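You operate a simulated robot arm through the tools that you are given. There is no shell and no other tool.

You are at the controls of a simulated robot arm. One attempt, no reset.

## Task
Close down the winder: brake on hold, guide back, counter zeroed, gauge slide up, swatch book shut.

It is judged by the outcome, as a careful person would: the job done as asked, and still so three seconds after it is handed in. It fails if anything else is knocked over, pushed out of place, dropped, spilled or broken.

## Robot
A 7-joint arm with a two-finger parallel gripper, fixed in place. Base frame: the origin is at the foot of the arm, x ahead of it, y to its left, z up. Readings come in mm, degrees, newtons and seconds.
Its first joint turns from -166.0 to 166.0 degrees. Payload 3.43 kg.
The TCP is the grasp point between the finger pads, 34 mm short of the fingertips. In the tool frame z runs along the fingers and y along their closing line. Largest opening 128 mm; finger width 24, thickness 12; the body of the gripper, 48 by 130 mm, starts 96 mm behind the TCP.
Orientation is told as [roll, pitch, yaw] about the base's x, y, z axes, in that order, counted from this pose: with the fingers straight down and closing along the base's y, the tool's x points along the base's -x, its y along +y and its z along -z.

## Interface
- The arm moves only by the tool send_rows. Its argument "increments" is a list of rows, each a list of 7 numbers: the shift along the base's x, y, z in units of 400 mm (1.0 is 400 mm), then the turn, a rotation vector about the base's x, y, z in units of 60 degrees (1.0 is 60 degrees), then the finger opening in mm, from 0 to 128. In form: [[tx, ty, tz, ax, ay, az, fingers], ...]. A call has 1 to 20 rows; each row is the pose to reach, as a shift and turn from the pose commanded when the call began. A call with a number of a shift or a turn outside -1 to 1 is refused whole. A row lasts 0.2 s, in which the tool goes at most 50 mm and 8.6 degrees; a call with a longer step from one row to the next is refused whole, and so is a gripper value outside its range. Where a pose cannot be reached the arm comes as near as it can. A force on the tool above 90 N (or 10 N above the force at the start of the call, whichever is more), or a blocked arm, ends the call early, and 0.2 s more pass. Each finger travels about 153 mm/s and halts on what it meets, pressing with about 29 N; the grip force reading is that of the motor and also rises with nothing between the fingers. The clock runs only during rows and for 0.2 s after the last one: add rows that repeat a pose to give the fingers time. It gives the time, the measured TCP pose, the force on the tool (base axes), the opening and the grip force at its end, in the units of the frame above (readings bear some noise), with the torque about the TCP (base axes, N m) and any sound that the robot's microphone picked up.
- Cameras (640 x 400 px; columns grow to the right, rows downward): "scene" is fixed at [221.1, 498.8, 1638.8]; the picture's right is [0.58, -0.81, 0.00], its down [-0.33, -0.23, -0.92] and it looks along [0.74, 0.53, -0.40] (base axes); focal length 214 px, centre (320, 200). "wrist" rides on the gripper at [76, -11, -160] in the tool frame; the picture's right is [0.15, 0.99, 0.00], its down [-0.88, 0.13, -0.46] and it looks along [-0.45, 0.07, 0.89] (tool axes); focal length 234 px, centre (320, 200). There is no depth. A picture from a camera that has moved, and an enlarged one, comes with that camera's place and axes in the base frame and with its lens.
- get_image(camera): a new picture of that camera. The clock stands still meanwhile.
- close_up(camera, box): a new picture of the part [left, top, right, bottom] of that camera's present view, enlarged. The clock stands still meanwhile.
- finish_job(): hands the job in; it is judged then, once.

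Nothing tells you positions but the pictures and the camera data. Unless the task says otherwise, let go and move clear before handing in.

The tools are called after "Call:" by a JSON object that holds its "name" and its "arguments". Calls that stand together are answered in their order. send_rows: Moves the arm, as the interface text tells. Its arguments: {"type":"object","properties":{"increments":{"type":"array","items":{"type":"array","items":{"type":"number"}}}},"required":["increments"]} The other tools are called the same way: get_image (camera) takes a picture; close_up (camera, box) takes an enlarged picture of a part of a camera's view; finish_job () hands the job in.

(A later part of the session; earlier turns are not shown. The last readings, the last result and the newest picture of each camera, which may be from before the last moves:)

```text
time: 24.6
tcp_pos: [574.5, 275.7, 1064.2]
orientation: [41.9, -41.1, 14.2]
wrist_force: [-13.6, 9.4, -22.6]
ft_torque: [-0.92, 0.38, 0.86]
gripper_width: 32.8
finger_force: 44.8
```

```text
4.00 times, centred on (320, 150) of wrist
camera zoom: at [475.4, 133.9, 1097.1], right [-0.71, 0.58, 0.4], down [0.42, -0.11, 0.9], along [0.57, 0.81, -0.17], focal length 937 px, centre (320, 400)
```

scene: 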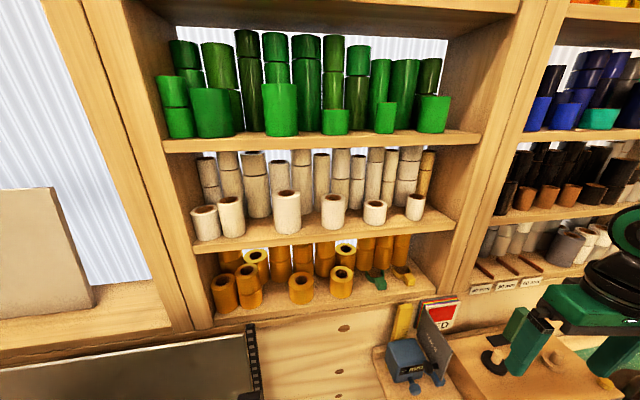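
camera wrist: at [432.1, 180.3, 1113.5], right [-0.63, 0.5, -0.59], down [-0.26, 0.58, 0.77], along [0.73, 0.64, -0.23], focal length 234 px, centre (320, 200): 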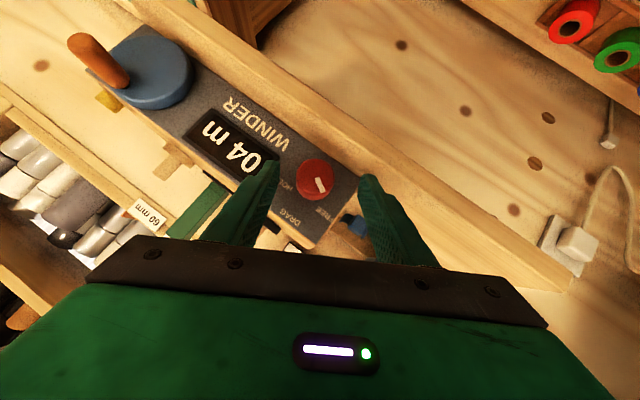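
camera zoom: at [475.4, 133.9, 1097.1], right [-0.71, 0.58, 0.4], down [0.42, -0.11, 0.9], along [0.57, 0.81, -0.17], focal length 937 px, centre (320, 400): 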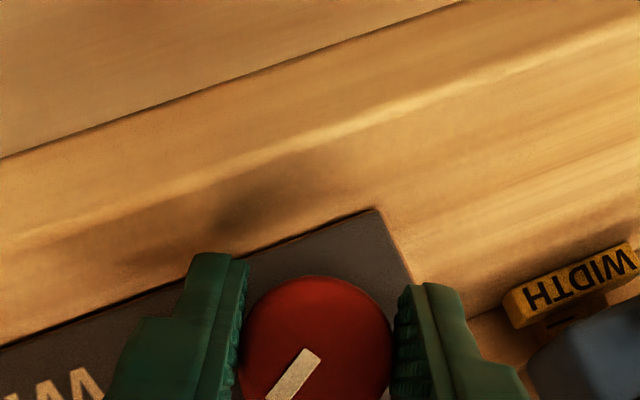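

The knob followed, with some resisting torque at the end suggesting the stop. I'll release, back off and check the pointer.

Call:
{"name": "send_rows", "arguments": {"increments": [[0, 0, 0, 0, 0, 0, 56], [0, 0, 0, 0, 0, 0, 56], [-0.0205, -0.0477, 0.0348, 0, 0, 0, 56], [-0.041, -0.0954, 0.0696, 0, 0, 0, 56], [-0.041, -0.0954, 0.0696, 0, 0, 0, 70]]}}

Call:
{"name": "get_image", "arguments": {"camera": "wrist"}}

Call:
{"name": "close_up", "arguments": {"camera": "wrist", "box": [240, 100, 400, 200]}}

```text
time: 25.9
tcp_pos: [562.4, 237.3, 1094.5]
orientation: [42.2, -41.7, 13.6]
wrist_force: [-0.4, -0.1, -0.2]
ft_torque: [0.02, 0.0, 0.0]
gripper_width: 70.2
finger_force: 0.1
```

```text
taken
camera wrist: at [461.9, 95.4, 1126.7], right [-0.71, 0.58, 0.4], down [0.41, -0.12, 0.9], along [0.57, 0.8, -0.16], focal length 234 px, centre (320, 200)
```

wrist: 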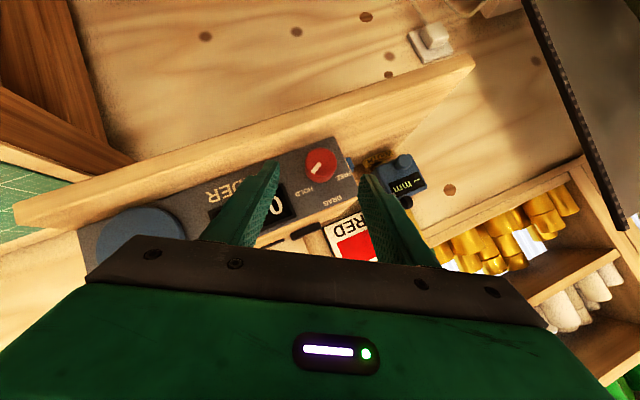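

```text
4.00 times, centred on (320, 150) of wrist
camera zoom: at [461.9, 95.4, 1126.7], right [-0.71, 0.58, 0.4], down [0.41, -0.12, 0.9], along [0.57, 0.8, -0.16], focal length 937 px, centre (320, 400)
```

zoom: 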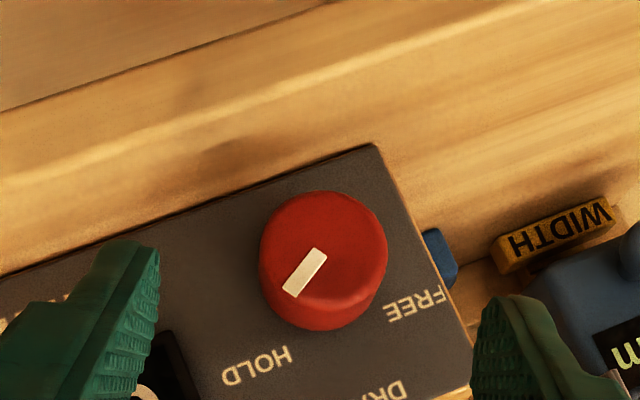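

The brake pointer is now on HOLD. Next, the guide: I'll retreat, level the roll, then move above the winder with a 30° tilt to look at the green slide.

Call:
{"name": "send_rows", "arguments": {"increments": [[-0.04, -0.04, 0.03, 0, 0, 0, 80], [-0.05, -0.05, 0.09, -0.09, -0.087, 0, 80], [-0.0525, -0.0525, 0.15, -0.18, -0.174, 0, 80], [-0.0525, -0.0525, 0.21, -0.27, -0.26, 0, 80], [-0.0525, -0.0525, 0.2625, -0.36, -0.3475, 0, 80], [-0.0525, -0.0525, 0.2625, -0.36, -0.3475, 0, 80]]}}

Call:
{"name": "send_rows", "arguments": {"increments": [[0.08, 0.02, 0.04, -0.08, 0.08, 0, 80], [0.16, 0.04, 0.08, -0.155, 0.16, 0, 80], [0.24, 0.05, 0.11, -0.232, 0.24, 0, 80], [0.32, 0.065, 0.13, -0.232, 0.24, 0, 80], [0.4, 0.075, 0.15, -0.232, 0.24, 0, 80], [0.4425, 0.085, 0.15, -0.232, 0.24, 0, 80], [0.4425, 0.085, 0.15, -0.232, 0.24, 0, 80]]}}

Call:
{"name": "get_image", "arguments": {"camera": "wrist"}}

Call:
{"name": "get_image", "arguments": {"camera": "scene"}}

```text
time: 27.2
tcp_pos: [540.5, 215.2, 1201.9]
orientation: [0.0, -49.9, 44.5]
wrist_force: [-1.0, 0.0, -0.8]
ft_torque: [0.01, 0.03, 0.02]
gripper_width: 80.1
finger_force: 0.0
```

```text
time: 28.9
tcp_pos: [717.8, 250.0, 1260.6]
orientation: [0.4, -29.8, 44.4]
wrist_force: [0.8, 0.0, 0.5]
ft_torque: [0.0, -0.02, 0.0]
gripper_width: 80.3
finger_force: 0.1
```

```text
taken
camera wrist: at [621.9, 141.7, 1360.8], right [-0.79, 0.62, -0.07], down [0.29, 0.47, 0.83], along [0.55, 0.64, -0.55], focal length 234 px, centre (320, 200)
```

wrist: 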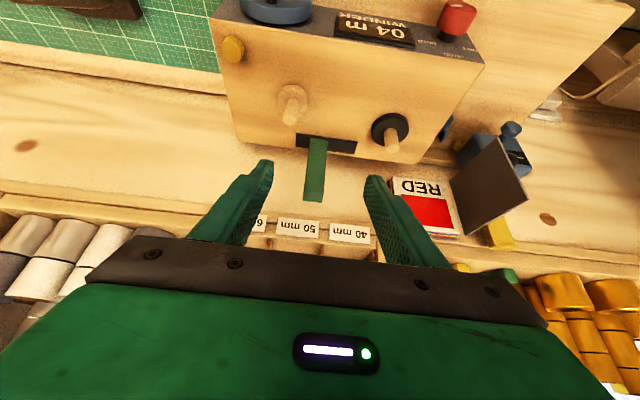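

```text
taken
```

scene: 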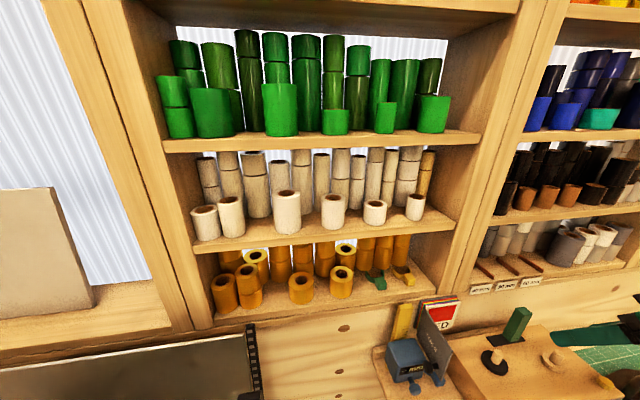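

A clear view of everything. I'll zoom on the guide and on the book/gauge to fix their coordinates.

Call:
{"name": "close_up", "arguments": {"camera": "wrist", "box": [250, 120, 410, 220]}}

Call:
{"name": "close_up", "arguments": {"camera": "wrist", "box": [400, 110, 560, 210]}}

Call:
{"name": "close_up", "arguments": {"camera": "wrist", "box": [210, 0, 370, 100]}}

```text
4.00 times, centred on (330, 170) of wrist
camera zoom: at [621.9, 141.7, 1360.8], right [-0.79, 0.62, -0.07], down [0.29, 0.47, 0.83], along [0.55, 0.64, -0.55], focal length 937 px, centre (280, 320)
```

zoom: 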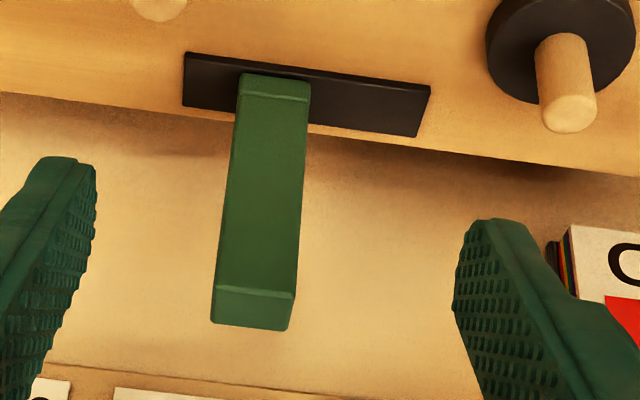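

```text
4.00 times, centred on (480, 160) of wrist
camera zoom: at [621.9, 141.7, 1360.8], right [-0.79, 0.62, -0.07], down [0.29, 0.47, 0.83], along [0.55, 0.64, -0.55], focal length 937 px, centre (-320, 360)
```

zoom: 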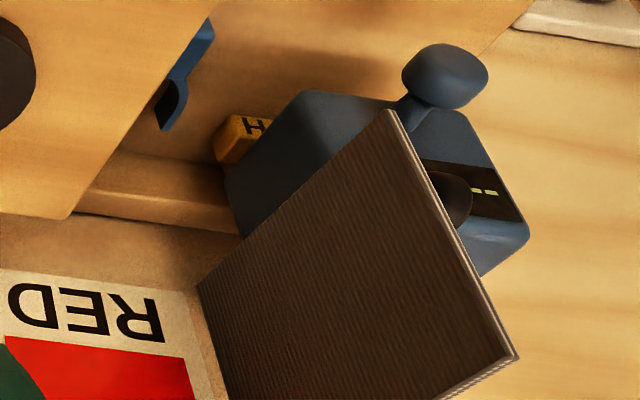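

```text
4.00 times, centred on (290, 50) of wrist
camera zoom: at [621.9, 141.7, 1360.8], right [-0.79, 0.62, -0.07], down [0.29, 0.47, 0.83], along [0.55, 0.64, -0.55], focal length 937 px, centre (440, 800)
```

zoom: 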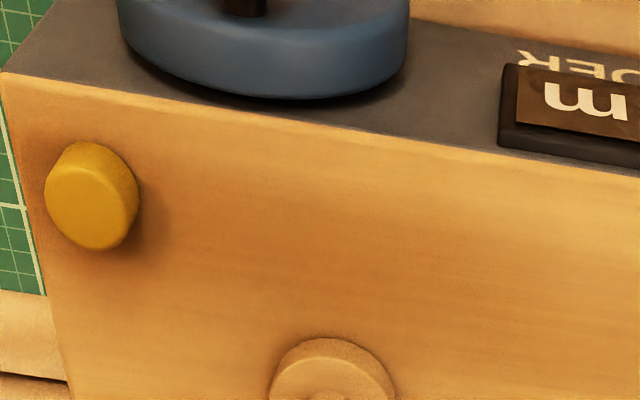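

The guide post is at about (783, 315), top z≈1198, and its rail leaves about 46 mm free on its left. I'll straddle the post and grip it.

Call:
{"name": "send_rows", "arguments": {"increments": [[0.041, 0.041, -0.055, 0, 0, 0, 80], [0.082, 0.082, -0.11, 0, 0, 0, 80], [0.123, 0.122, -0.165, 0, 0, 0, 80], [0.164, 0.1625, -0.2215, 0, 0, 0, 80], [0.164, 0.1625, -0.2215, 0, 0, 0, 80]]}}

Call:
{"name": "get_image", "arguments": {"camera": "wrist"}}

Call:
{"name": "close_up", "arguments": {"camera": "scene", "box": [440, 280, 600, 380]}}

```text
time: 30.1
tcp_pos: [782.4, 315.4, 1172.5]
orientation: [0.3, -29.9, 44.4]
wrist_force: [-0.5, 0.1, 0.4]
ft_torque: [0.0, -0.01, -0.02]
gripper_width: 80.1
finger_force: 0.1
```

```text
taken
camera wrist: at [687.7, 206.3, 1271.2], right [-0.79, 0.62, -0.07], down [0.29, 0.47, 0.83], along [0.55, 0.64, -0.55], focal length 234 px, centre (320, 200)
```

wrist: 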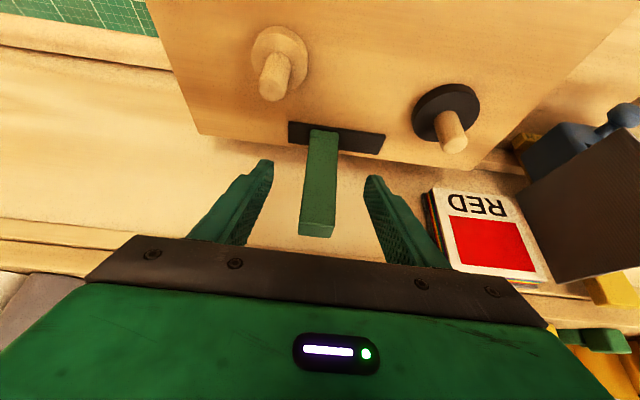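

```text
4.00 times, centred on (520, 330) of scene
camera zoom: at [221.1, 498.8, 1638.8], right [0.58, -0.81, 0.0], down [-0.33, -0.23, -0.92], along [0.74, 0.53, -0.4], focal length 858 px, centre (-480, -320)
```

zoom: 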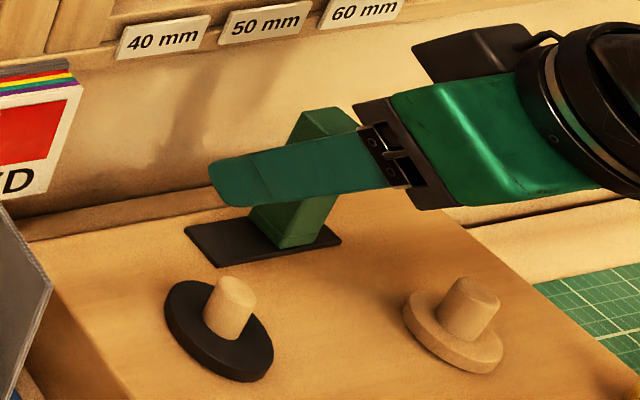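

The post is between the fingers; closing.

Call:
{"name": "send_rows", "arguments": {"increments": [[0, 0, 0, 0, 0, 0, 50], [0, 0, 0, 0, 0, 0, 30], [0, 0, 0, 0, 0, 0, 18], [0, 0, 0, 0, 0, 0, 18]]}}

Call:
{"name": "close_up", "arguments": {"camera": "wrist", "box": [240, 120, 400, 220]}}

```text
time: 31.1
tcp_pos: [782.8, 314.5, 1172.3]
orientation: [0.4, -29.8, 44.4]
wrist_force: [-0.5, -0.1, -0.8]
ft_torque: [-0.86, -1.07, 0.12]
gripper_width: 25.3
finger_force: 44.7
```

```text
4.00 times, centred on (320, 170) of wrist
camera zoom: at [687.6, 206.1, 1271.3], right [-0.79, 0.62, -0.07], down [0.29, 0.47, 0.83], along [0.55, 0.64, -0.55], focal length 937 px, centre (320, 320)
```

zoom: 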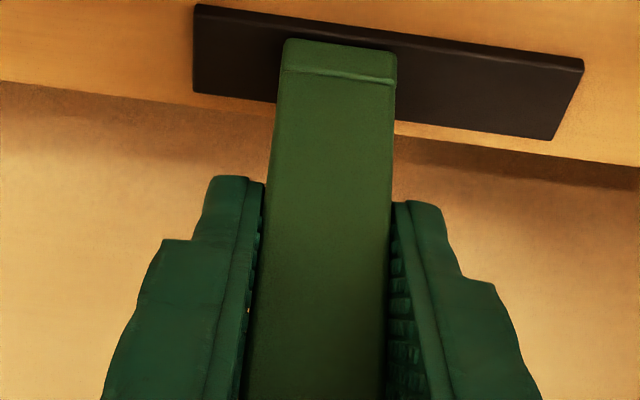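

Gripped at 25 mm. I'll slide it gently 20 mm to the left along the rail and read the forces.

Call:
{"name": "send_rows", "arguments": {"increments": [[-0.00875, 0.0089, 0, 0, 0, 0, 18], [-0.0175, 0.0179, 0, 0, 0, 0, 18], [-0.02625, 0.0268, 0, 0, 0, 0, 18], [-0.035, 0.0357, 0, 0, 0, 0, 18]]}}

Call:
{"name": "close_up", "arguments": {"camera": "wrist", "box": [240, 120, 400, 220]}}

```text
time: 32.0
tcp_pos: [768.4, 329.4, 1171.2]
orientation: [0.4, -29.8, 44.4]
wrist_force: [1.1, 0.5, -8.2]
ft_torque: [-0.55, -0.9, 0.09]
gripper_width: 25.4
finger_force: 45.3
```

```text
4.00 times, centred on (320, 170) of wrist
camera zoom: at [673.3, 220.6, 1271.5], right [-0.79, 0.62, -0.07], down [0.29, 0.47, 0.83], along [0.54, 0.63, -0.55], focal length 937 px, centre (320, 320)
```

zoom: 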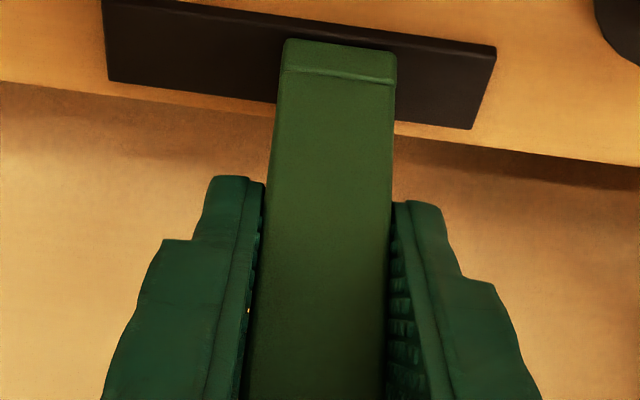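

It slides along the rail smoothly. Continuing to the left end in small steps.

Call:
{"name": "send_rows", "arguments": {"increments": [[-0.012, 0.0122, 0, 0, 0, 0, 18], [-0.022, 0.0224, 0, 0, 0, 0, 18], [-0.03, 0.0306, 0, 0, 0, 0, 18], [-0.037, 0.0378, 0, 0, 0, 0, 18], [-0.042, 0.0429, 0, 0, 0, 0, 18], [-0.046, 0.047, 0, 0, 0, 0, 18], [-0.046, 0.047, 0, 0, 0, 0, 18]]}}

Call:
{"name": "close_up", "arguments": {"camera": "wrist", "box": [240, 120, 400, 220]}}

```text
time: 33.6
tcp_pos: [754.0, 343.3, 1171.4]
orientation: [0.4, -29.9, 43.8]
wrist_force: [32.4, -26.4, -8.5]
ft_torque: [-0.95, -0.19, 0.39]
gripper_width: 25.4
finger_force: 45.7
```

```text
4.00 times, centred on (320, 170) of wrist
camera zoom: at [658.1, 235.5, 1271.4], right [-0.78, 0.62, -0.07], down [0.3, 0.46, 0.83], along [0.55, 0.63, -0.55], focal length 937 px, centre (320, 320)
```

zoom: 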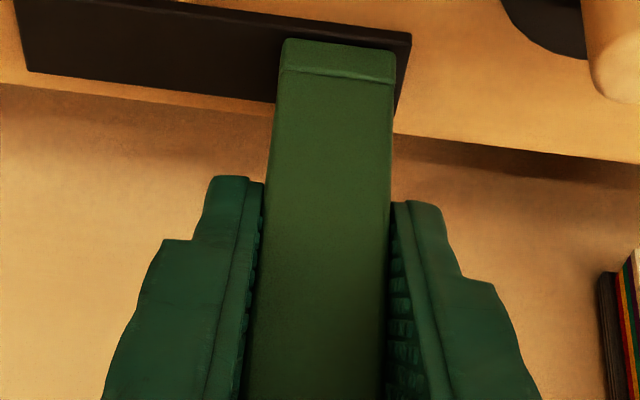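

The guide hit its left stop (about 40 mm of travel). I'll relieve the pressure, let go and lift away.

Call:
{"name": "send_rows", "arguments": {"increments": [[0.0125, -0.0128, 0, 0, 0, 0, 18], [0.0125, -0.0128, 0, 0, 0, 0, 18], [0.0125, -0.0128, 0, 0, 0, 0, 60], [0.0125, -0.0128, 0, 0, 0, 0, 80], [0.0125, -0.0128, 0, 0, 0, 0, 80], [-0.03, -0.06, 0.1, 0, 0, 0, 80], [-0.09, -0.12, 0.2, 0, 0, 0, 80], [-0.09, -0.12, 0.25, 0, 0, 0, 80]]}}

Call:
{"name": "get_image", "arguments": {"camera": "wrist"}}

Call:
{"name": "close_up", "arguments": {"camera": "scene", "box": [440, 280, 600, 380]}}

```text
refused: row 7 steps farther than a row can; nothing moved
```

```text
taken
camera wrist: at [658.1, 235.5, 1271.4], right [-0.78, 0.62, -0.07], down [0.3, 0.46, 0.83], along [0.55, 0.63, -0.55], focal length 234 px, centre (320, 200)
```

wrist: 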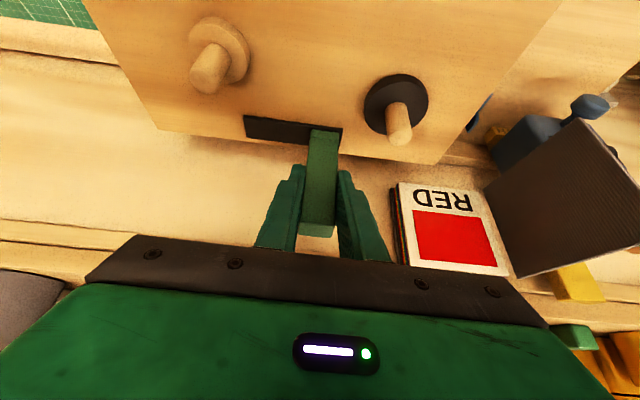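

```text
4.00 times, centred on (520, 330) of scene
camera zoom: at [221.1, 498.8, 1638.8], right [0.58, -0.81, 0.0], down [-0.33, -0.23, -0.92], along [0.74, 0.53, -0.4], focal length 858 px, centre (-480, -320)
```

zoom: 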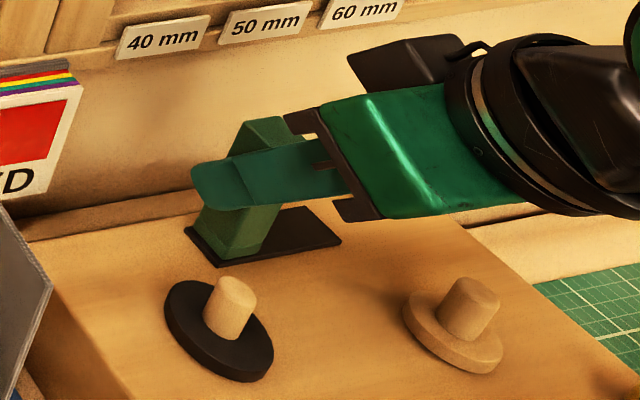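

The guide now stands at the left end of its rail. The last call was refused for one long step; I'll repeat with smaller steps.

Call:
{"name": "send_rows", "arguments": {"increments": [[0.0125, -0.0128, 0, 0, 0, 0, 18], [0.0125, -0.0128, 0, 0, 0, 0, 18], [0.0125, -0.0128, 0, 0, 0, 0, 60], [0.0125, -0.0128, 0, 0, 0, 0, 80], [0.0125, -0.0128, 0, 0, 0, 0, 80], [-0.02, -0.045, 0.07, 0, 0, 0, 80], [-0.055, -0.08, 0.14, 0, 0, 0, 80], [-0.09, -0.12, 0.21, 0, 0, 0, 80], [-0.09, -0.12, 0.23, 0, 0, 0, 80]]}}

Call:
{"name": "get_image", "arguments": {"camera": "wrist"}}

Call:
{"name": "close_up", "arguments": {"camera": "scene", "box": [440, 280, 600, 380]}}

```text
time: 35.6
tcp_pos: [713.7, 301.2, 1265.2]
orientation: [0.3, -29.9, 44.4]
wrist_force: [-0.5, -0.8, 0.8]
ft_torque: [-0.01, -0.01, 0.01]
gripper_width: 79.9
finger_force: 0.1
```

```text
taken
camera wrist: at [618.6, 191.2, 1364.6], right [-0.79, 0.62, -0.07], down [0.29, 0.47, 0.83], along [0.55, 0.64, -0.55], focal length 234 px, centre (320, 200)
```

wrist: 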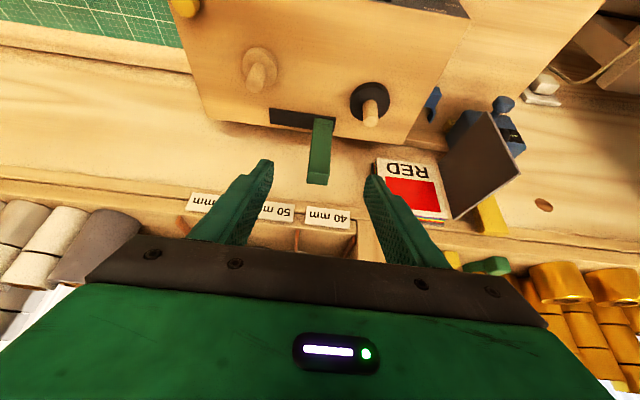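

```text
4.00 times, centred on (520, 330) of scene
camera zoom: at [221.1, 498.8, 1638.8], right [0.58, -0.81, 0.0], down [-0.33, -0.23, -0.92], along [0.74, 0.53, -0.4], focal length 858 px, centre (-480, -320)
```

zoom: 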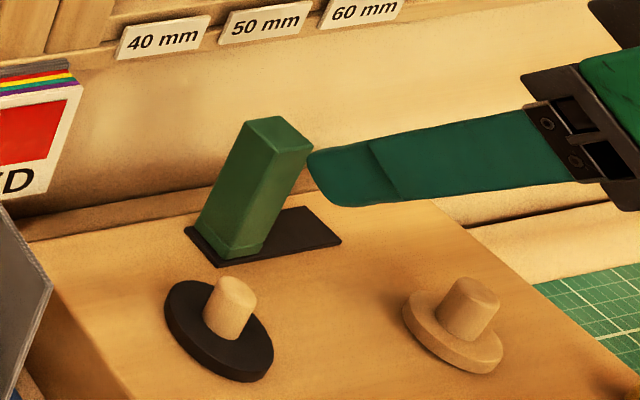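

The guide stays at the left. Now the counter: I'll close the fingers, straighten the tool and go above the yellow button at about (779, 165).

Call:
{"name": "send_rows", "arguments": {"increments": [[0.03, -0.06, 0, -0.07, 0.0714, 0, 40], [0.06, -0.12, 0, -0.14, 0.143, 0, 0], [0.09, -0.18, -0.02, -0.21, 0.214, 0, 0], [0.12, -0.25, -0.06, -0.28, 0.286, 0, 0], [0.15, -0.31, -0.11, -0.35, 0.357, 0, 0], [0.163, -0.34, -0.1625, -0.35, 0.357, 0, 0], [0.163, -0.34, -0.1625, -0.35, 0.357, 0, 0]]}}

Call:
{"name": "get_image", "arguments": {"camera": "wrist"}}

Call:
{"name": "close_up", "arguments": {"camera": "scene", "box": [480, 300, 640, 400]}}

```text
time: 37.2
tcp_pos: [780.4, 163.5, 1200.0]
orientation: [0.5, 0.1, 44.5]
wrist_force: [0.0, 0.4, -0.1]
ft_torque: [0.0, -0.01, -0.03]
gripper_width: 0.1
finger_force: 29.1
```

```text
taken
camera wrist: at [734.4, 103.5, 1358.4], right [-0.8, 0.6, 0.01], down [0.54, 0.71, 0.45], along [0.27, 0.37, -0.89], focal length 234 px, centre (320, 200)
```

wrist: 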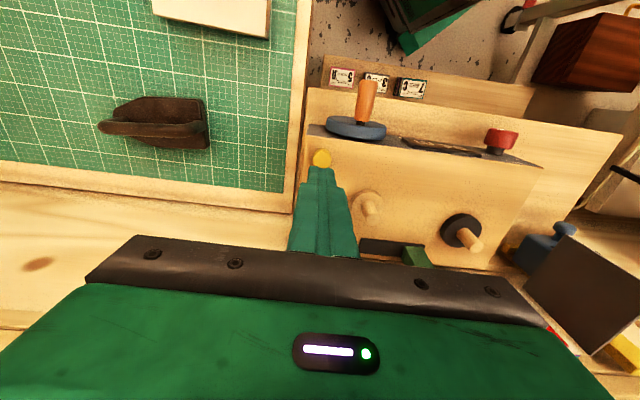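

```text
4.00 times, centred on (560, 350) of scene
camera zoom: at [221.1, 498.8, 1638.8], right [0.58, -0.81, 0.0], down [-0.33, -0.23, -0.92], along [0.74, 0.53, -0.4], focal length 858 px, centre (-640, -400)
```

zoom: 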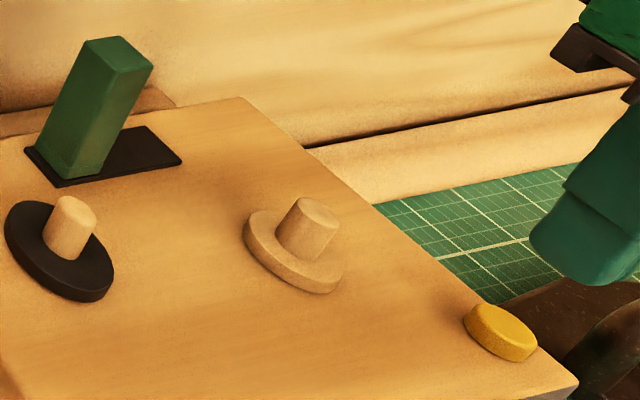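

I'm right above the button. Descending to just above it.

Call:
{"name": "send_rows", "arguments": {"increments": [[-0.0035, 0.0063, -0.06, 0, 0, 0, 0], [-0.0035, 0.0063, -0.12, 0, 0, 0, 0], [-0.0035, 0.0063, -0.12, 0, 0, 0, 0]]}}

Call:
{"name": "close_up", "arguments": {"camera": "wrist", "box": [240, 100, 400, 200]}}

Call:
{"name": "close_up", "arguments": {"camera": "scene", "box": [480, 300, 640, 400]}}

```text
time: 38.0
tcp_pos: [778.6, 165.4, 1151.5]
orientation: [0.4, 0.1, 44.4]
wrist_force: [-0.1, -0.3, 0.0]
ft_torque: [0.01, -0.01, 0.01]
gripper_width: 0.4
finger_force: 28.8
```

```text
4.00 times, centred on (320, 150) of wrist
camera zoom: at [732.7, 106.1, 1309.9], right [-0.8, 0.6, 0.01], down [0.54, 0.71, 0.46], along [0.27, 0.37, -0.89], focal length 937 px, centre (320, 400)
```

zoom: 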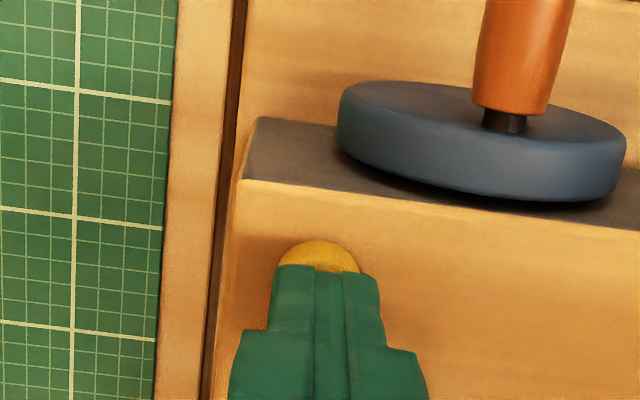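

```text
4.00 times, centred on (560, 350) of scene
camera zoom: at [221.1, 498.8, 1638.8], right [0.58, -0.81, 0.0], down [-0.33, -0.23, -0.92], along [0.74, 0.53, -0.4], focal length 858 px, centre (-640, -400)
```

zoom: 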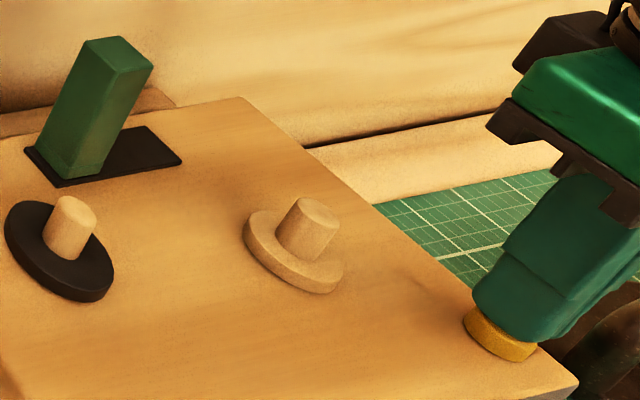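

Well centred over the button. Pressing gently in small steps.

Call:
{"name": "send_rows", "arguments": {"increments": [[0, 0, -0.01, 0, 0, 0, 0], [0, 0, -0.018, 0, 0, 0, 0], [0, 0, -0.025, 0, 0, 0, 0], [0, 0, -0.03, 0, 0, 0, 0]]}}

Call:
{"name": "close_up", "arguments": {"camera": "wrist", "box": [320, 100, 480, 200]}}

```text
time: 39.0
tcp_pos: [778.3, 166.9, 1140.6]
orientation: [0.3, -0.1, 44.5]
wrist_force: [2.4, 0.2, 16.5]
ft_torque: [0.01, -0.06, -0.03]
gripper_width: 0.0
finger_force: 29.1
heard: click
```

```text
4.00 times, centred on (400, 150) of wrist
camera zoom: at [731.9, 106.0, 1299.4], right [-0.8, 0.6, 0.01], down [0.54, 0.71, 0.46], along [0.27, 0.37, -0.89], focal length 937 px, centre (0, 400)
```

zoom: 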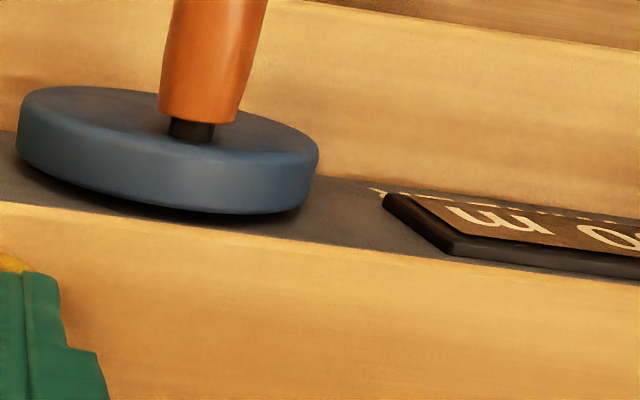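

A click was heard and the last digit looks like 0. I'll lift off and read the display.

Call:
{"name": "send_rows", "arguments": {"increments": [[0, 0, 0.06, 0, 0, 0, 0], [-0.05, 0.05, 0.15, 0, 0, 0, 0], [-0.1, 0.1, 0.22, 0, 0, 0, 0], [-0.16, 0.16, 0.25, 0, 0, 0, 0], [-0.2, 0.2, 0.25, 0, 0, 0, 0], [-0.2, 0.2, 0.25, 0, 0, 0, 0]]}}

Call:
{"name": "get_image", "arguments": {"camera": "wrist"}}

Call:
{"name": "close_up", "arguments": {"camera": "wrist", "box": [280, 80, 440, 180]}}

```text
time: 40.5
tcp_pos: [698.6, 245.1, 1240.4]
orientation: [0.4, 0.1, 44.5]
wrist_force: [-0.1, -0.1, 0.7]
ft_torque: [0.02, 0.0, 0.01]
gripper_width: 0.0
finger_force: 28.9
```

```text
taken
camera wrist: at [653.0, 185.5, 1398.6], right [-0.8, 0.6, 0.01], down [0.54, 0.71, 0.46], along [0.27, 0.37, -0.89], focal length 234 px, centre (320, 200)
```

wrist: 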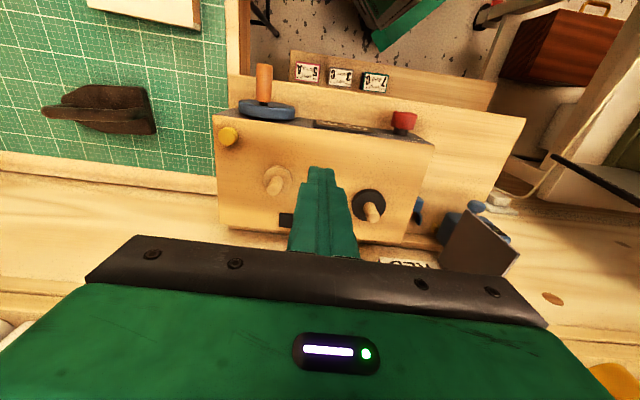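

```text
4.00 times, centred on (360, 130) of wrist
camera zoom: at [653.0, 185.5, 1398.6], right [-0.8, 0.6, 0.01], down [0.54, 0.71, 0.46], along [0.27, 0.37, -0.89], focal length 937 px, centre (160, 480)
```

zoom: 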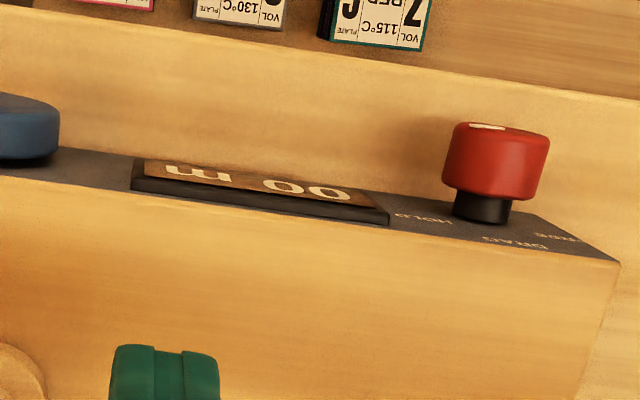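

The counter reads "00 m". Next the swatch book: I'll raise, tilt 30° and move to the left of the open cover.

Call:
{"name": "send_rows", "arguments": {"increments": [[-0.03, 0.05, 0.06, 0.07, -0.0714, 0, 0], [-0.07, 0.11, 0.1, 0.14, -0.143, 0, 0], [-0.11, 0.18, 0.12, 0.21, -0.214, 0, 0], [-0.16, 0.26, 0.12, 0.28, -0.286, 0, 0], [-0.21, 0.34, 0.12, 0.35, -0.357, 0, 0], [-0.26, 0.42, 0.12, 0.35, -0.357, 0, 0], [-0.3, 0.49, 0.12, 0.35, -0.357, 0, 0], [-0.33, 0.5425, 0.12, 0.35, -0.357, 0, 0], [-0.33, 0.5425, 0.12, 0.35, -0.357, 0, 0]]}}

Call:
{"name": "get_image", "arguments": {"camera": "wrist"}}

Call:
{"name": "close_up", "arguments": {"camera": "scene", "box": [360, 270, 520, 370]}}

```text
time: 42.5
tcp_pos: [567.1, 462.0, 1287.0]
orientation: [0.4, -30.0, 44.4]
wrist_force: [-0.1, 0.1, 0.2]
ft_torque: [0.01, -0.01, 0.0]
gripper_width: 0.0
finger_force: 29.2
```

```text
taken
camera wrist: at [470.5, 353.3, 1386.5], right [-0.79, 0.62, -0.07], down [0.29, 0.47, 0.83], along [0.54, 0.64, -0.55], focal length 234 px, centre (320, 200)
```

wrist: 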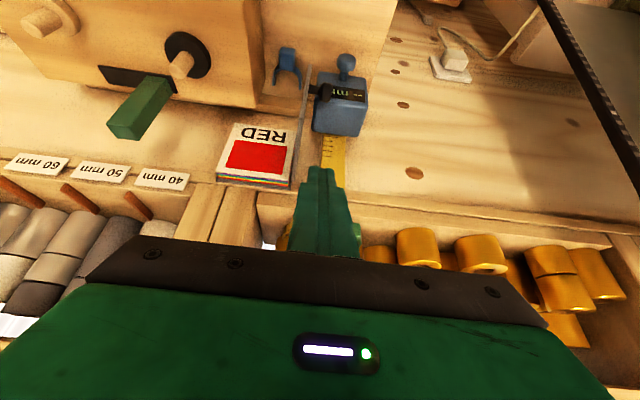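

```text
4.00 times, centred on (440, 320) of scene
camera zoom: at [221.1, 498.8, 1638.8], right [0.58, -0.81, 0.0], down [-0.33, -0.23, -0.92], along [0.74, 0.53, -0.4], focal length 858 px, centre (-160, -280)
```

zoom: 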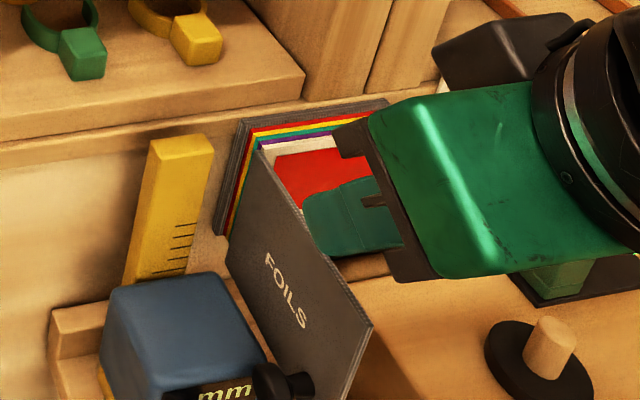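

The fingers are now above and left of the cover. A closer look to refine the cover, knob and gauge positions.

Call:
{"name": "close_up", "arguments": {"camera": "wrist", "box": [240, 40, 400, 140]}}

Call:
{"name": "close_up", "arguments": {"camera": "wrist", "box": [200, 100, 360, 200]}}

```text
4.00 times, centred on (320, 90) of wrist
camera zoom: at [470.5, 353.3, 1386.5], right [-0.79, 0.62, -0.07], down [0.29, 0.47, 0.83], along [0.54, 0.64, -0.55], focal length 937 px, centre (320, 640)
```

zoom: 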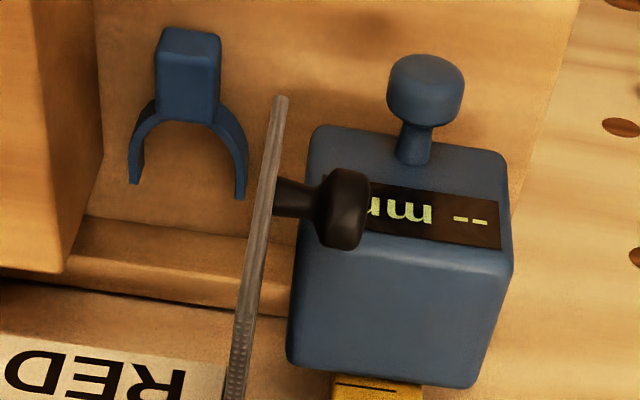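

```text
4.00 times, centred on (280, 150) of wrist
camera zoom: at [470.5, 353.3, 1386.5], right [-0.79, 0.62, -0.07], down [0.29, 0.47, 0.83], along [0.54, 0.64, -0.55], focal length 937 px, centre (480, 400)
```

zoom: 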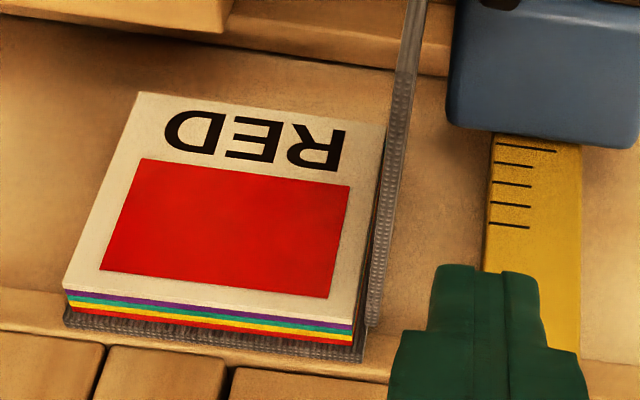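

Geometry agrees: cover at u≈90 from n=725 to 818, top at 1209; its knob and the gauge block lie below my fingertip level. I'll descend just left of the cover.

Call:
{"name": "send_rows", "arguments": {"increments": [[0, 0, -0.08, 0, 0, 0, 0], [0, 0, -0.16, 0, 0, 0, 0], [0, 0, -0.22, 0, 0, 0, 0], [0, 0, -0.24, 0, 0, 0, 0], [0, 0, -0.24, 0, 0, 0, 0]]}}

Call:
{"name": "get_image", "arguments": {"camera": "wrist"}}

Call:
{"name": "close_up", "arguments": {"camera": "scene", "box": [360, 290, 520, 390]}}

```text
time: 43.6
tcp_pos: [564.9, 462.9, 1191.4]
orientation: [0.5, -29.9, 44.4]
wrist_force: [0.5, 0.5, -0.1]
ft_torque: [-0.01, -0.01, 0.03]
gripper_width: 0.0
finger_force: 28.8
```

```text
taken
camera wrist: at [470.1, 354.0, 1290.8], right [-0.79, 0.62, -0.07], down [0.29, 0.47, 0.83], along [0.55, 0.64, -0.55], focal length 234 px, centre (320, 200)
```

wrist: 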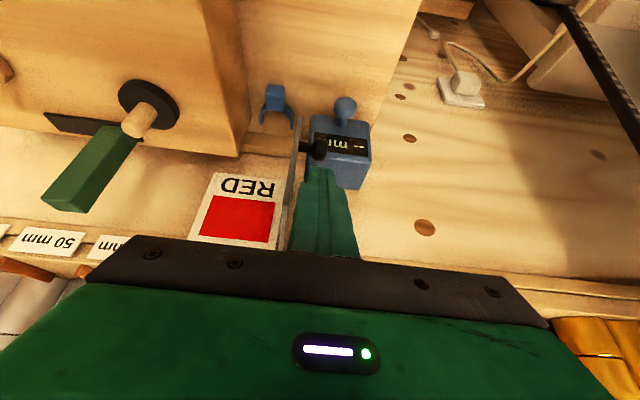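

```text
4.00 times, centred on (440, 340) of scene
camera zoom: at [221.1, 498.8, 1638.8], right [0.58, -0.81, 0.0], down [-0.33, -0.23, -0.92], along [0.74, 0.53, -0.4], focal length 858 px, centre (-160, -360)
```

zoom: 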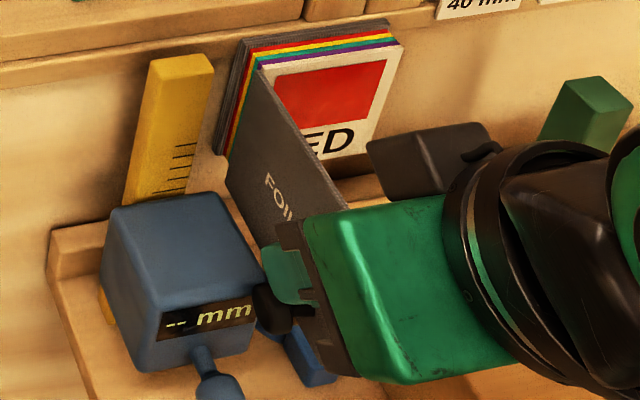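

The fingers sit left of the cover. Now I sweep the cover rightward along its arc, first part.

Call:
{"name": "send_rows", "arguments": {"increments": [[0.021, -0.0214, 0, 0, 0, 0, 0], [0.0394, -0.0384, 0, 0, 0, 0, 0], [0.0577, -0.0572, 0, 0, 0, 0, 0], [0.077, -0.0715, 0, 0, 0, 0, 0], [0.0972, -0.085, 0, 0, 0, 0, 0], [0.1192, -0.0932, 0, 0, 0, 0, 0]]}}

Call:
{"name": "get_image", "arguments": {"camera": "wrist"}}

Call:
{"name": "close_up", "arguments": {"camera": "scene", "box": [360, 290, 520, 390]}}

```text
time: 45.0
tcp_pos: [613.6, 425.8, 1192.3]
orientation: [0.5, -29.9, 44.5]
wrist_force: [0.6, -0.3, -0.1]
ft_torque: [0.0, -0.03, -0.02]
gripper_width: 0.0
finger_force: 29.1
```

```text
taken
camera wrist: at [518.2, 316.7, 1291.5], right [-0.79, 0.62, -0.07], down [0.29, 0.47, 0.83], along [0.55, 0.64, -0.55], focal length 234 px, centre (320, 200)
```

wrist: 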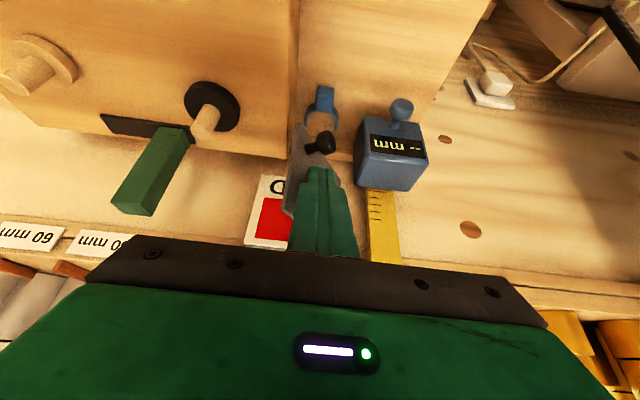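

```text
4.00 times, centred on (440, 340) of scene
camera zoom: at [221.1, 498.8, 1638.8], right [0.58, -0.81, 0.0], down [-0.33, -0.23, -0.92], along [0.74, 0.53, -0.4], focal length 858 px, centre (-160, -360)
```

zoom: 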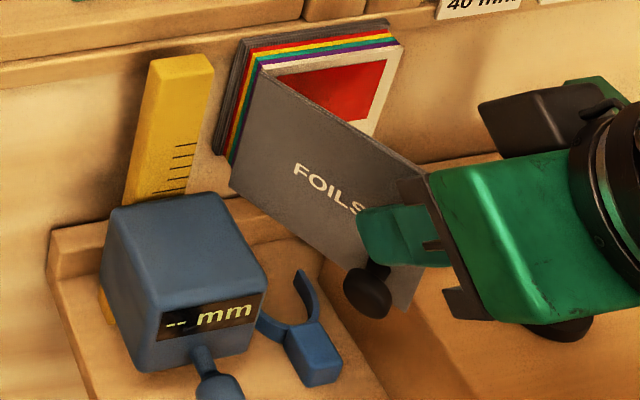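

The cover is swinging freely. Continuing the arc until it meets the pages.

Call:
{"name": "send_rows", "arguments": {"increments": [[0.0229, -0.0073, 0, 0, 0, 0, 0], [0.0468, -0.0084, 0, 0, 0, 0, 0], [0.0707, -0.0096, 0, 0, 0, 0, 0], [0.0946, -0.0054, 0, 0, 0, 0, 0], [0.1185, -0.0012, 0, 0, 0, 0, 0], [0.1398, 0.0092, 0, 0, 0, 0, 0], [0.1611, 0.0196, 0, 0, 0, 0, 0]]}}

Call:
{"name": "get_image", "arguments": {"camera": "wrist"}}

Call:
{"name": "close_up", "arguments": {"camera": "scene", "box": [360, 290, 520, 390]}}

```text
time: 46.6
tcp_pos: [677.5, 433.8, 1191.9]
orientation: [0.2, -29.9, 44.3]
wrist_force: [0.1, 0.6, 0.8]
ft_torque: [-0.03, 0.0, 0.02]
gripper_width: 0.1
finger_force: 28.4
```

```text
taken
camera wrist: at [582.8, 324.9, 1291.3], right [-0.79, 0.62, -0.07], down [0.29, 0.47, 0.83], along [0.55, 0.64, -0.55], focal length 234 px, centre (320, 200)
```

wrist: 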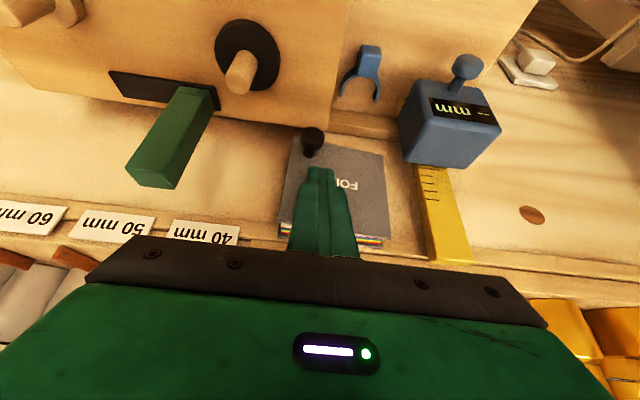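

```text
4.00 times, centred on (440, 340) of scene
camera zoom: at [221.1, 498.8, 1638.8], right [0.58, -0.81, 0.0], down [-0.33, -0.23, -0.92], along [0.74, 0.53, -0.4], focal length 858 px, centre (-160, -360)
```

zoom: 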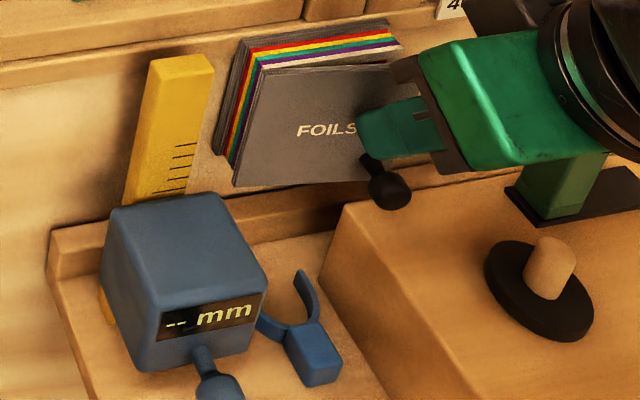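

Almost shut. I'll press onward gently toward the wall until I feel the pages.

Call:
{"name": "send_rows", "arguments": {"increments": [[0.0054, 0.0053, 0, 0, 0, 0, 0], [0.0107, 0.0105, 0, 0, 0, 0, 0], [0.0161, 0.0158, 0, 0, 0, 0, 0], [0.0214, 0.021, 0, 0, 0, 0, 0]]}}

Call:
{"name": "close_up", "arguments": {"camera": "scene", "box": [400, 280, 496, 340]}}

```text
time: 47.6
tcp_pos: [684.3, 440.0, 1191.6]
orientation: [0.4, -29.6, 44.5]
wrist_force: [-21.0, -21.8, 0.4]
ft_torque: [-0.52, 0.5, -0.03]
gripper_width: 0.2
finger_force: 28.4
```

```text
6.67 times, centred on (448, 310) of scene
camera zoom: at [221.1, 498.8, 1638.8], right [0.58, -0.81, 0.0], down [-0.33, -0.23, -0.92], along [0.74, 0.53, -0.4], focal length 1430 px, centre (-533, -533)
```

zoom: 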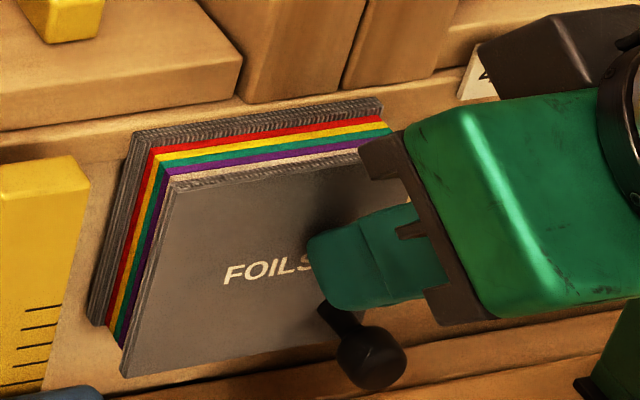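

The cover is firmly against the pages (30 N). Backing away to see that it stays shut.

Call:
{"name": "send_rows", "arguments": {"increments": [[-0.05, -0.05, 0, 0, 0, 0, 0], [-0.12, -0.12, 0.03, 0, 0, 0, 0], [-0.19, -0.18, 0.07, 0, 0, 0, 0], [-0.25, -0.24, 0.1, 0, 0, 0, 0], [-0.25, -0.24, 0.1, 0, 0, 0, 40], [-0.25, -0.24, 0.1, 0, 0, 0, 80]]}}

Call:
{"name": "get_image", "arguments": {"camera": "wrist"}}

Call:
{"name": "close_up", "arguments": {"camera": "scene", "box": [370, 280, 530, 380]}}

```text
time: 49.0
tcp_pos: [585.7, 345.1, 1231.7]
orientation: [0.3, -29.9, 44.4]
wrist_force: [-0.2, -0.4, 0.4]
ft_torque: [0.0, 0.03, -0.01]
gripper_width: 79.7
finger_force: 0.1
```

```text
taken
camera wrist: at [490.3, 237.1, 1331.4], right [-0.79, 0.62, -0.07], down [0.29, 0.47, 0.83], along [0.55, 0.64, -0.55], focal length 234 px, centre (320, 200)
```

wrist: 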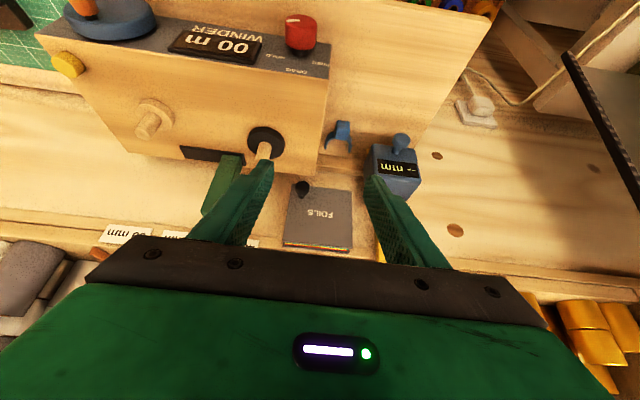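

```text
4.00 times, centred on (450, 330) of scene
camera zoom: at [221.1, 498.8, 1638.8], right [0.58, -0.81, 0.0], down [-0.33, -0.23, -0.92], along [0.74, 0.53, -0.4], focal length 858 px, centre (-200, -320)
```

zoom: 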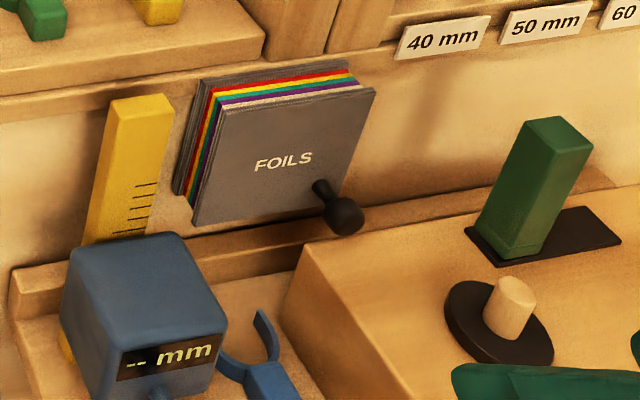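

The book is shut and stays so. Last, the gauge slide: a close look at it from here.

Call:
{"name": "close_up", "arguments": {"camera": "wrist", "box": [310, 110, 470, 210]}}

Call:
{"name": "close_up", "arguments": {"camera": "scene", "box": [370, 300, 466, 400]}}

```text
4.00 times, centred on (390, 160) of wrist
camera zoom: at [490.3, 237.1, 1331.4], right [-0.79, 0.62, -0.07], down [0.29, 0.47, 0.83], along [0.55, 0.64, -0.55], focal length 937 px, centre (40, 360)
```

zoom: 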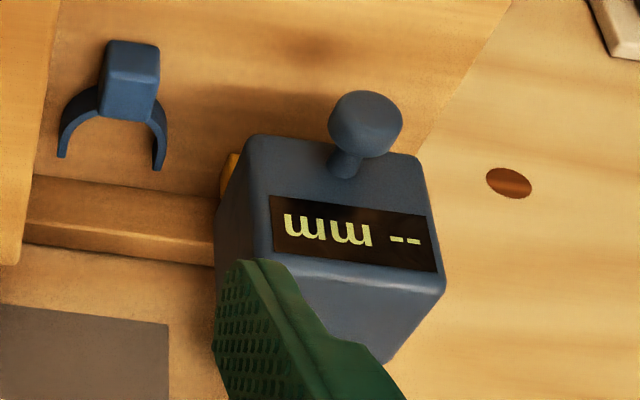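

```text
4.00 times, centred on (418, 350) of scene
camera zoom: at [221.1, 498.8, 1638.8], right [0.58, -0.81, 0.0], down [-0.33, -0.23, -0.92], along [0.74, 0.53, -0.4], focal length 858 px, centre (-72, -400)
```

zoom: 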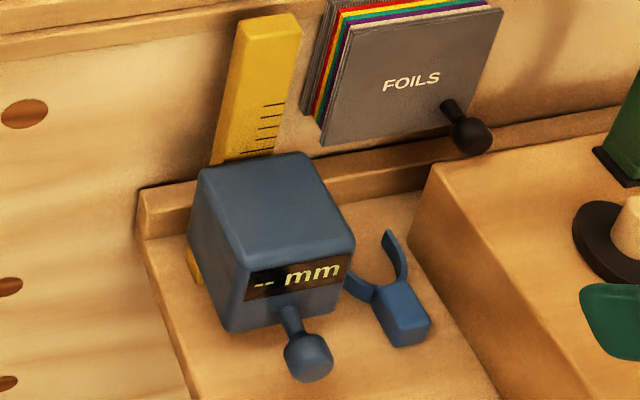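

The gauge block spans about u 16–80, z 1058–1120, front n≈756. I'll grip it by its sides at 45° tilt; first to a standoff.

Call:
{"name": "send_rows", "arguments": {"increments": [[-0.03, 0.07, -0.02, 0.058, -0.06, 0, 86], [-0.06, 0.14, -0.06, 0.117, -0.119, 0, 86], [-0.09, 0.21, -0.11, 0.175, -0.179, 0, 86], [-0.1225, 0.285, -0.16, 0.175, -0.179, 0, 86], [-0.1225, 0.285, -0.195, 0.175, -0.179, 0, 86], [-0.1225, 0.285, -0.195, 0.175, -0.179, 0, 86]]}}

Call:
{"name": "get_image", "arguments": {"camera": "wrist"}}

Call:
{"name": "close_up", "arguments": {"camera": "wrist", "box": [240, 120, 400, 220]}}

```text
time: 50.5
tcp_pos: [536.2, 459.7, 1153.7]
orientation: [0.4, -44.9, 44.4]
wrist_force: [0.6, -0.2, -0.7]
ft_torque: [0.03, 0.01, 0.01]
gripper_width: 86.0
finger_force: 0.1
```

```text
taken
camera wrist: at [426.2, 336.2, 1212.7], right [-0.77, 0.63, -0.1], down [0.13, 0.3, 0.94], along [0.63, 0.71, -0.31], focal length 234 px, centre (320, 200)
```

wrist: 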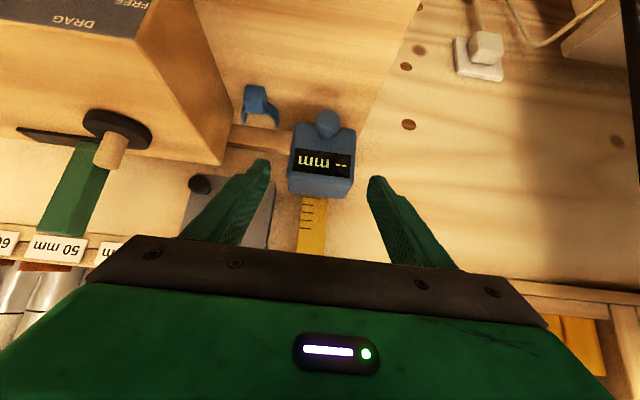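

```text
4.00 times, centred on (320, 170) of wrist
camera zoom: at [426.2, 336.2, 1212.7], right [-0.77, 0.63, -0.1], down [0.13, 0.3, 0.94], along [0.63, 0.71, -0.31], focal length 937 px, centre (320, 320)
```

zoom: 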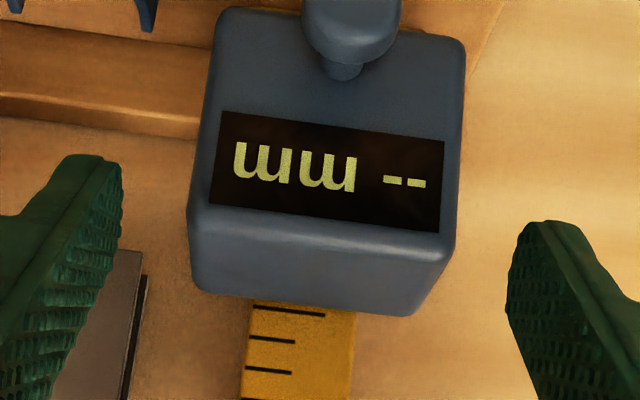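

The block is centred between the fingers to within a couple of mm. Moving in along the tool axis.

Call:
{"name": "send_rows", "arguments": {"increments": [[0.026, 0.03, -0.041, 0, 0, 0, 86], [0.055, 0.06, -0.082, 0, 0, 0, 86], [0.084, 0.09, -0.124, 0, 0, 0, 86], [0.084, 0.09, -0.124, 0, 0, 0, 86]]}}

Call:
{"name": "get_image", "arguments": {"camera": "wrist"}}

Call:
{"name": "close_up", "arguments": {"camera": "scene", "box": [350, 290, 510, 390]}}

```text
time: 51.5
tcp_pos: [569.7, 496.5, 1104.6]
orientation: [0.2, -44.9, 44.5]
wrist_force: [-0.1, 0.3, -0.4]
ft_torque: [0.0, 0.04, 0.01]
gripper_width: 86.1
finger_force: 0.1
```

```text
taken
camera wrist: at [460.4, 372.6, 1162.4], right [-0.77, 0.63, -0.1], down [0.13, 0.3, 0.94], along [0.63, 0.71, -0.31], focal length 234 px, centre (320, 200)
```

wrist: 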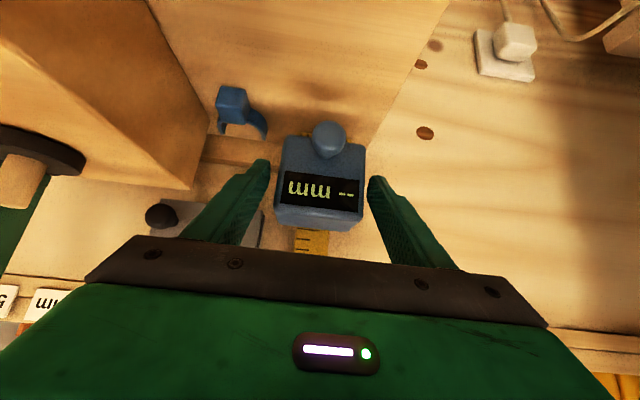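

```text
4.00 times, centred on (430, 340) of scene
camera zoom: at [221.1, 498.8, 1638.8], right [0.58, -0.81, 0.0], down [-0.33, -0.23, -0.92], along [0.74, 0.53, -0.4], focal length 858 px, centre (-120, -360)
```

zoom: 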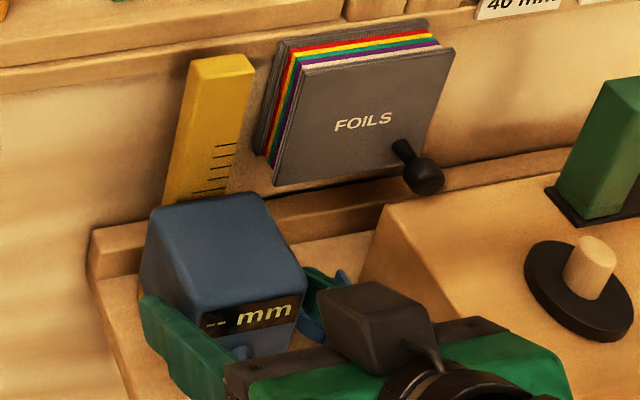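

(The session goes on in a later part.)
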